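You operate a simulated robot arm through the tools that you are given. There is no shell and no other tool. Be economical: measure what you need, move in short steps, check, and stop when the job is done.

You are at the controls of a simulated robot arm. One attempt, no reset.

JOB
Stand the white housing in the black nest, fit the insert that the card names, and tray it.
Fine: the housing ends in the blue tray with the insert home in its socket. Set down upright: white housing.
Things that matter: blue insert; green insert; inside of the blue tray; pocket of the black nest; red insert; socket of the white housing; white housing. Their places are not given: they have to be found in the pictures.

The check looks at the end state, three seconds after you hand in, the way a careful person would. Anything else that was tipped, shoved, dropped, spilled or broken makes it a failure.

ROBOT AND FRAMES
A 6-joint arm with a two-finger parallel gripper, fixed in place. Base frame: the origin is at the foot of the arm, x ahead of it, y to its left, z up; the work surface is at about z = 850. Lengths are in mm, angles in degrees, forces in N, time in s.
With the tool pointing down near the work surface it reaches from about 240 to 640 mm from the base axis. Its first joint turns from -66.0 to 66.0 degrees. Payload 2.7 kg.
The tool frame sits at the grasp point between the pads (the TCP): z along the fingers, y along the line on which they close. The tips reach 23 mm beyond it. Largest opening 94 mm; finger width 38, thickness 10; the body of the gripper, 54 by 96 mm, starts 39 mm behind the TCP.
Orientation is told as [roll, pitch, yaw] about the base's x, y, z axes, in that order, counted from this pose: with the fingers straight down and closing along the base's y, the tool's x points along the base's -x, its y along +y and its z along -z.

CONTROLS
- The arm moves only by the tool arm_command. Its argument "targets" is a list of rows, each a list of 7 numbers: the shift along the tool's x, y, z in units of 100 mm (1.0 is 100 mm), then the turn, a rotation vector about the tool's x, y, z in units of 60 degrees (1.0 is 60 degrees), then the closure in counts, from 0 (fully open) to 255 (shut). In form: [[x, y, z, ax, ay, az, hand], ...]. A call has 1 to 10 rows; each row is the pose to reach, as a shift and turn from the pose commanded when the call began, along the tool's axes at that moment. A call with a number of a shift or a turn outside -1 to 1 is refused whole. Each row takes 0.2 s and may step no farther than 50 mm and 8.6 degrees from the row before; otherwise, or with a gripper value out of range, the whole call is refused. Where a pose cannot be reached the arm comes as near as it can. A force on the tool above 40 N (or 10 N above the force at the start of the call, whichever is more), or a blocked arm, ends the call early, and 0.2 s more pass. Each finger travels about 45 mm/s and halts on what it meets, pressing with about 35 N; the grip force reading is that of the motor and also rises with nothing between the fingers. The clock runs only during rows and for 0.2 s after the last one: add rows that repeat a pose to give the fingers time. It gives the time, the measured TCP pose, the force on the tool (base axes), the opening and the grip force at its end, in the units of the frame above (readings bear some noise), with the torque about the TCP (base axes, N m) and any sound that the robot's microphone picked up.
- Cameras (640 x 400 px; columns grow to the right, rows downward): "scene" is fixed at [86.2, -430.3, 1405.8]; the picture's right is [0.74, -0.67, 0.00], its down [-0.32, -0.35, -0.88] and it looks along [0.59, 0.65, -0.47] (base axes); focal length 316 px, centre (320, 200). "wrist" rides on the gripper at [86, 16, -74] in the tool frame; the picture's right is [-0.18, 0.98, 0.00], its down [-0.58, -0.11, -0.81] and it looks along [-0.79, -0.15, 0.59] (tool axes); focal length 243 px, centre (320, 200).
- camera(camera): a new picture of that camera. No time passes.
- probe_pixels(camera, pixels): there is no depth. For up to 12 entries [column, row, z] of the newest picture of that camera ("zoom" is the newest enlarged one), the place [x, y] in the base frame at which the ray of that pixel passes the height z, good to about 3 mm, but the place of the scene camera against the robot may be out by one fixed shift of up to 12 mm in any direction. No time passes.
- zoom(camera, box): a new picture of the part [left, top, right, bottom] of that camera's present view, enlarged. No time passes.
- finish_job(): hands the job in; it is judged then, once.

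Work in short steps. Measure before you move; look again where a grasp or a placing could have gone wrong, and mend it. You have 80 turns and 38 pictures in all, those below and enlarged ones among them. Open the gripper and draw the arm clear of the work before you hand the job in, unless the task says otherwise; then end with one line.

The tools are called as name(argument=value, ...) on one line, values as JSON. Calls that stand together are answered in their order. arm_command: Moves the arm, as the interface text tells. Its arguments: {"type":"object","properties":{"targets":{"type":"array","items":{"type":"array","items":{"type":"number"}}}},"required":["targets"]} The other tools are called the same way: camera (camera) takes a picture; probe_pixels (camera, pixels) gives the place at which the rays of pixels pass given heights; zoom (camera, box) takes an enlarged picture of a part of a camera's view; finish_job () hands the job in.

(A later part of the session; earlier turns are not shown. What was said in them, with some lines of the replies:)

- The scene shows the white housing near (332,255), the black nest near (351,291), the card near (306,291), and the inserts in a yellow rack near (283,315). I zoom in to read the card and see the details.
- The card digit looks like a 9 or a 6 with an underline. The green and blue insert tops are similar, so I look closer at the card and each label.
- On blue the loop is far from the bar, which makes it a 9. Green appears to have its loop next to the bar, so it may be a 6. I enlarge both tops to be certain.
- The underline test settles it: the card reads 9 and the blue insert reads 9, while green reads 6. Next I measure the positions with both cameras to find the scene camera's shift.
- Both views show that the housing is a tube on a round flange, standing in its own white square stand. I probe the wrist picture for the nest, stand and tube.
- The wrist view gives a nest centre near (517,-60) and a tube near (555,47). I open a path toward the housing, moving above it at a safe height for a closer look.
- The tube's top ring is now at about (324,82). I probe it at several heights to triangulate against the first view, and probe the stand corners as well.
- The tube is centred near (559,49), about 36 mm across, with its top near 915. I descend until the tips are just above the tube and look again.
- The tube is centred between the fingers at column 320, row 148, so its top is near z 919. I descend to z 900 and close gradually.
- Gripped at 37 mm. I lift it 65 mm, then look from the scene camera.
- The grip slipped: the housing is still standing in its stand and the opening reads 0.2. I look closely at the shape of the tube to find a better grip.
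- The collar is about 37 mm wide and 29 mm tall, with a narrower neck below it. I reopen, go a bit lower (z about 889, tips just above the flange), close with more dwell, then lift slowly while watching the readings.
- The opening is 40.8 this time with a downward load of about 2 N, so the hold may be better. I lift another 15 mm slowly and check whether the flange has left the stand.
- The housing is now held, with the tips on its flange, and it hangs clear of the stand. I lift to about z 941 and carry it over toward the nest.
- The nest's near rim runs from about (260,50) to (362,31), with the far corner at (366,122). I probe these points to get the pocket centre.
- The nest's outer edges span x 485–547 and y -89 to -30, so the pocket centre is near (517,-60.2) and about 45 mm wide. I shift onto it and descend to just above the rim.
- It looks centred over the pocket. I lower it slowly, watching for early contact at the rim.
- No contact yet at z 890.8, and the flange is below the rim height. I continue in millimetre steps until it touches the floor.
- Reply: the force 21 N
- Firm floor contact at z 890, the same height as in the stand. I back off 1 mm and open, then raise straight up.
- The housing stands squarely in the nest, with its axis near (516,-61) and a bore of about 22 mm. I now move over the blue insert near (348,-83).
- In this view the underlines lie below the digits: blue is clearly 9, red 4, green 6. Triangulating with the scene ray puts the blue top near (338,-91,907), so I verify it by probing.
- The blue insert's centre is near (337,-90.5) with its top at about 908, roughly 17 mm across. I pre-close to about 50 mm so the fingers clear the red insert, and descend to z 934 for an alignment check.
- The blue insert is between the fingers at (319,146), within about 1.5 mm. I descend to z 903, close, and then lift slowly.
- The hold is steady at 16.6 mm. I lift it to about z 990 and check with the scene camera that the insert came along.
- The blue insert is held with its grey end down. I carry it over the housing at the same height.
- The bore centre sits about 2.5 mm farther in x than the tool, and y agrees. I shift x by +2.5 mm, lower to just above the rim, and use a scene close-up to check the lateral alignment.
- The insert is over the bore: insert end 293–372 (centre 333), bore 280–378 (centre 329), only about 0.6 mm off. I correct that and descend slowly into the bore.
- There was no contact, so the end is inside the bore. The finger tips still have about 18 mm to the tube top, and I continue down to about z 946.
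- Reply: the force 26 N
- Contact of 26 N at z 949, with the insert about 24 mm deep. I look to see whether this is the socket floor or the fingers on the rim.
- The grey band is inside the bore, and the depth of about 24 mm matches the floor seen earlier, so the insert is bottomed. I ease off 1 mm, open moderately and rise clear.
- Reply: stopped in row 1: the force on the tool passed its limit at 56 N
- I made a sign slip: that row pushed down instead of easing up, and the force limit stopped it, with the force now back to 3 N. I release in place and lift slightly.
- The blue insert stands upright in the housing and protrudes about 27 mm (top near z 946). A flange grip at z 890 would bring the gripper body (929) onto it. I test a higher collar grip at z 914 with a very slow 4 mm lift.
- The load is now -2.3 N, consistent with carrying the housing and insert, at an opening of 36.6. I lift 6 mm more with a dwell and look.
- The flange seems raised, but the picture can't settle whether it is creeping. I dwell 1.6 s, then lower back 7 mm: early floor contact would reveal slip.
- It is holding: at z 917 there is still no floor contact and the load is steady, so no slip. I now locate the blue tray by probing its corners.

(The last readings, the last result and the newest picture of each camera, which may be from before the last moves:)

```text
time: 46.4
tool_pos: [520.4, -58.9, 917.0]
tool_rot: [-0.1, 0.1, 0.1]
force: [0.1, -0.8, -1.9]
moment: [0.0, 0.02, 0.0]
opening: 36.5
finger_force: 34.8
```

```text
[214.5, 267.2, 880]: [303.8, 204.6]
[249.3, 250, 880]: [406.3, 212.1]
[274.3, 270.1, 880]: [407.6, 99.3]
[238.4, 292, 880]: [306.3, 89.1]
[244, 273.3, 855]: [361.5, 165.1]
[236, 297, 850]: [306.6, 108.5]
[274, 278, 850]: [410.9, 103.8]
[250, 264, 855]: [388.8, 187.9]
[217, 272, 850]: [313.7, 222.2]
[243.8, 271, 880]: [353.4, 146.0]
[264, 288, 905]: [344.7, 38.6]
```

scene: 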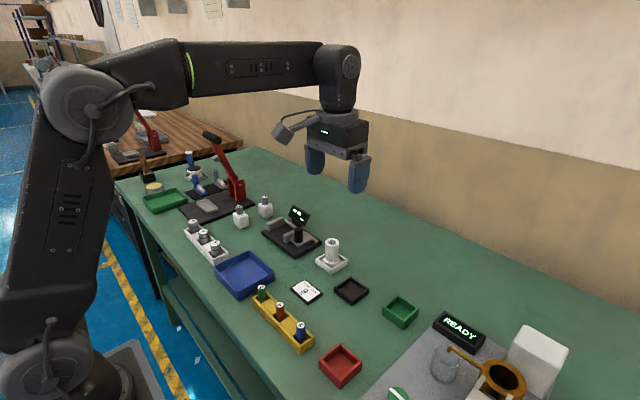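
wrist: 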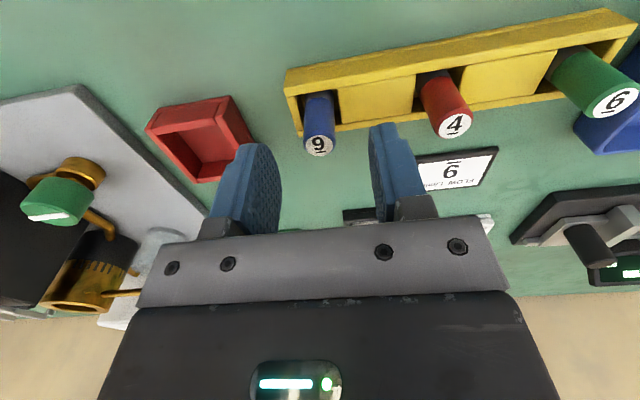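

The tray spans roughly x 307–415 and y 105–222, centred near (362,163). I lift gently to z 967 and check that the hold remains.

arm_command(targets=[[0, 0, -0.02, 0, 0, 0, 255], [0, 0, -0.05, 0, 0, 0, 255], [0, 0, -0.1, 0, 0, 0, 255], [0, 0, -0.16, 0, 0, 0, 255], [0, 0, -0.23, 0, 0, 0, 255], [0, 0, -0.3, 0, 0, 0, 255], [0, 0, -0.37, 0, 0, 0, 255], [0, 0, -0.44, 0, 0, 0, 255], [0, 0, -0.49, 0, 0, 0, 255], [0, 0, -0.5, 0, 0, 0, 255]])

zoom(camera="scene", box=[300, 205, 400, 310])

```text
time: 48.6
tool_pos: [522.0, -60.3, 966.0]
tool_rot: [-0.1, 0.2, 0.1]
force: [-0.3, -0.2, -2.0]
moment: [-0.02, -0.02, 0.0]
opening: 36.4
finger_force: 35.0
```

```text
3.81 times, centred on (350, 258) of scene
```

zoom: 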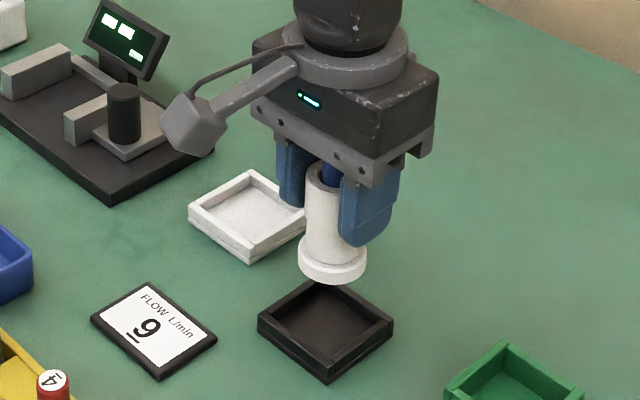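

Lifted cleanly with no slip. I carry it in smooth small steps toward the tray.

arm_command(targets=[[0.016, 0.022, 0, 0, 0, 0, 255], [0.053, 0.074, 0, 0, 0, 0, 255], [0.106, 0.148, 0, 0, 0, 0, 255], [0.17, 0.237, 0, 0, 0, 0, 255], [0.239, 0.333, 0, 0, 0, 0, 255], [0.307, 0.429, 0, 0, 0, 0, 255], [0.376, 0.525, 0, 0, 0, 0, 255], [0.445, 0.622, 0, 0, 0, 0, 255], [0.503, 0.703, 0, 0, 0, 0, 255], [0.53, 0.74, 0, 0, 0, 0, 255]])

arm_command(targets=[[0.016, 0.022, 0, 0, 0, 0, 255], [0.053, 0.074, 0, 0, 0, 0, 255], [0.106, 0.148, 0, 0, 0, 0, 255], [0.17, 0.237, 0, 0, 0, 0, 255], [0.239, 0.333, 0, 0, 0, 0, 255], [0.307, 0.429, 0, 0, 0, 0, 255], [0.376, 0.525, 0, 0, 0, 0, 255], [0.445, 0.622, 0, 0, 0, 0, 255], [0.503, 0.703, 0, 0, 0, 0, 255], [0.53, 0.74, 0, 0, 0, 0, 255]])

arm_command(targets=[[0.016, 0.022, 0, 0, 0, 0, 255], [0.053, 0.074, 0, 0, 0, 0, 255], [0.106, 0.148, 0, 0, 0, 0, 255], [0.17, 0.237, 0, 0, 0, 0, 255], [0.239, 0.333, 0, 0, 0, 0, 255], [0.307, 0.429, 0, 0, 0, 0, 255], [0.376, 0.525, 0, 0, 0, 0, 255], [0.445, 0.622, 0, 0, 0, 0, 255], [0.503, 0.703, 0, 0, 0, 0, 255], [0.53, 0.74, 0, 0, 0, 0, 255]])

camera(camera="wrist")

```text
time: 50.8
tool_pos: [467.7, 14.2, 967.6]
tool_rot: [0.0, 0.1, 0.1]
force: [-0.8, -0.4, -1.7]
moment: [-0.03, 0.0, 0.0]
opening: 36.7
finger_force: 34.5
```

```text
time: 53.0
tool_pos: [414.6, 87.9, 967.3]
tool_rot: [-0.1, 0.1, 0.0]
force: [0.1, 0.6, -2.7]
moment: [-0.01, 0.0, -0.01]
opening: 36.4
finger_force: 35.3
```

```text
time: 55.2
tool_pos: [361.7, 161.9, 966.8]
tool_rot: [-0.1, 0.1, 0.1]
force: [0.1, 0.7, -1.7]
moment: [0.02, 0.0, -0.03]
opening: 36.4
finger_force: 34.1
```

```text
2 pictures are left
```

wrist: 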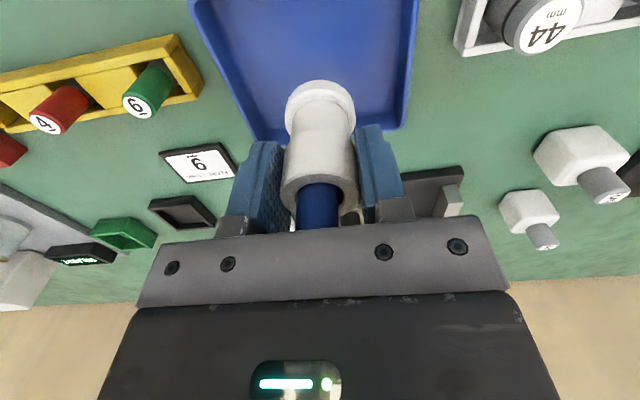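

The housing hangs over the tray. I probe the tray's far edge and sides in this view to verify the landing spot.

probe_pixels(camera="wrist", pixels=[[257, 143, 875], [405, 128, 875], [222, 65, 875], [412, 65, 875], [190, 2, 875], [418, 2, 875], [318, 65, 853]])

```text
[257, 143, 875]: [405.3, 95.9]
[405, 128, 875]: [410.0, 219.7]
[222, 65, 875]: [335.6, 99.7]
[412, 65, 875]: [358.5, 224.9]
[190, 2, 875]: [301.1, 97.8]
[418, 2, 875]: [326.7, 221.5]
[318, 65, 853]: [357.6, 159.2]
```

The tray spans x 305–408 and y 97–222, so the housing is near its centre. I lower gently to z 922.

arm_command(targets=[[0, 0, 0.02, 0, 0, 0, 255], [0, 0, 0.06, 0, 0, 0, 255], [0, 0, 0.12, 0, 0, 0, 255], [0, 0, 0.18, 0, 0, 0, 255], [0, 0, 0.25, 0, 0, 0, 255], [0, 0, 0.32, 0, 0, 0, 255], [0, 0, 0.38, 0, 0, 0, 255], [0, 0, 0.42, 0, 0, 0, 255], [0, 0, 0.45, 0, 0, 0, 255], [0, 0, 0.45, 0, 0, 0, 255]])

arm_command(targets=[[0, 0, 0.015, 0, 0, 0, 255], [0, 0, 0.03, 0, 0, 0, 255], [0, 0, 0.045, 0, 0, 0, 255], [0, 0, 0.06, 0, 0, 0, 255], [0, 0, 0.06, 0, 0, 0, 255]])

```text
time: 57.4
tool_pos: [361.9, 161.6, 921.9]
tool_rot: [0.0, 0.1, 0.1]
force: [0.0, 0.5, -1.0]
moment: [-0.01, 0.0, -0.02]
opening: 36.9
finger_force: 35.1
```

```text
time: 58.6
tool_pos: [361.5, 162.1, 914.7]
tool_rot: [-0.1, 0.1, 0.1]
force: [0.0, 0.4, -2.1]
moment: [0.03, 0.0, 0.0]
opening: 36.6
finger_force: 35.5
```

Still no contact at z 914.7, so I go on in 0.7 mm steps.

arm_command(targets=[[0, 0, 0.007, 0, 0, 0, 255], [0, 0, 0.014, 0, 0, 0, 255], [0, 0, 0.02, 0, 0, 0, 255], [0, 0, 0.02, 0, 0, 0, 255]])

```text
time: 59.6
tool_pos: [361.7, 163.1, 913.3]
tool_rot: [-0.1, 0.1, 0.1]
force: [-0.1, 0.7, -1.3]
moment: [0.0, 0.01, 0.02]
opening: 36.7
finger_force: 35.3
```

No contact yet, so I take another 2 mm slowly.

arm_command(targets=[[0, 0, 0.007, 0, 0, 0, 255], [0, 0, 0.014, 0, 0, 0, 255], [0, 0, 0.02, 0, 0, 0, 255], [0, 0, 0.02, 0, 0, 0, 255]])

```text
time: 60.6
tool_pos: [362.0, 161.6, 912.0]
tool_rot: [0.0, -0.1, 0.2]
force: [-8.6, -2.6, 30.9]
moment: [-0.22, 0.21, 0.0]
opening: 36.7
finger_force: 35.0
```

Firm floor contact in the tray. I ease up 1.5 mm and open, then rise straight up clear of the insert.

arm_command(targets=[[0, 0, -0.01, 0, 0, 0, 255], [0, 0, -0.013, 0, 0, 0, 220], [0, 0, -0.013, 0, 0, 0, 150], [0, 0, -0.013, 0, 0, 0, 80], [0, 0, -0.013, 0, 0, 0, 80], [0, 0, -0.013, 0, 0, 0, 80]])

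arm_command(targets=[[0, 0, -0.1, 0, 0, 0, 80], [0, 0, -0.25, 0, 0, 0, 80], [0, 0, -0.45, 0, 0, 0, 80], [0, 0, -0.7, 0, 0, 0, 80], [0, 0, -0.98, 0, 0, 0, 80], [0, 0, -0.98, 0, 0, 0, 80]])

arm_command(targets=[[-0.1, -0.2, -0.3, 0, 0, 0, 0], [-0.3, -0.4, -0.6, 0, 0, 0, 0], [-0.45, -0.6, -0.8, 0, 0, 0, 0], [-0.45, -0.6, -0.8, 0, 0, 0, 0]])

zoom(camera="scene", box=[200, 215, 320, 330])

```text
time: 62.0
tool_pos: [361.5, 161.7, 911.9]
tool_rot: [-0.2, 0.1, 0.1]
force: [0.1, 0.5, 0.9]
moment: [-0.01, -0.05, 0.01]
opening: 64.4
finger_force: 0.2
```

```text
time: 63.4
tool_pos: [361.4, 159.3, 1008.9]
tool_rot: [-0.1, 0.0, 0.2]
force: [-0.4, -0.2, 0.0]
moment: [0.01, -0.01, 0.0]
opening: 64.5
finger_force: 0.0
```

```text
time: 64.4
tool_pos: [407.6, 101.8, 1089.7]
tool_rot: [-0.1, 0.1, 0.1]
force: [-0.1, -0.6, -0.6]
moment: [-0.01, -0.02, 0.01]
opening: 93.7
finger_force: 0.1
```

```text
3.48 times, centred on (260, 272) of scene
```

zoom: 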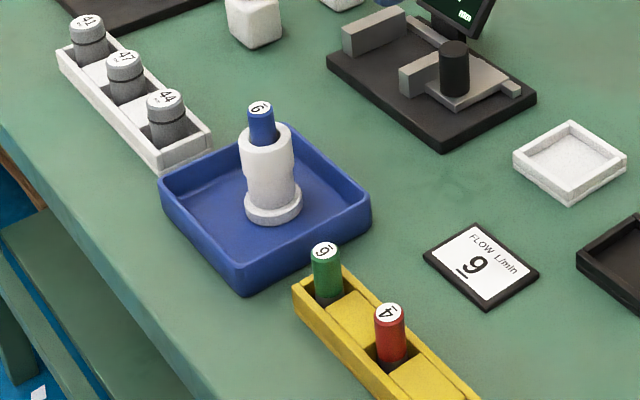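

The housing stands upright in the blue tray with the blue 9 insert seated at the same protrusion as in the nest. Everything else is undisturbed, and the open gripper is clear, so I hand in.

finish_job()

```text
The job is handed in.
```

The job is handed in: the white housing stands upright in the blue tray, with the blue insert (9, as the card names) pushed down to the socket floor.
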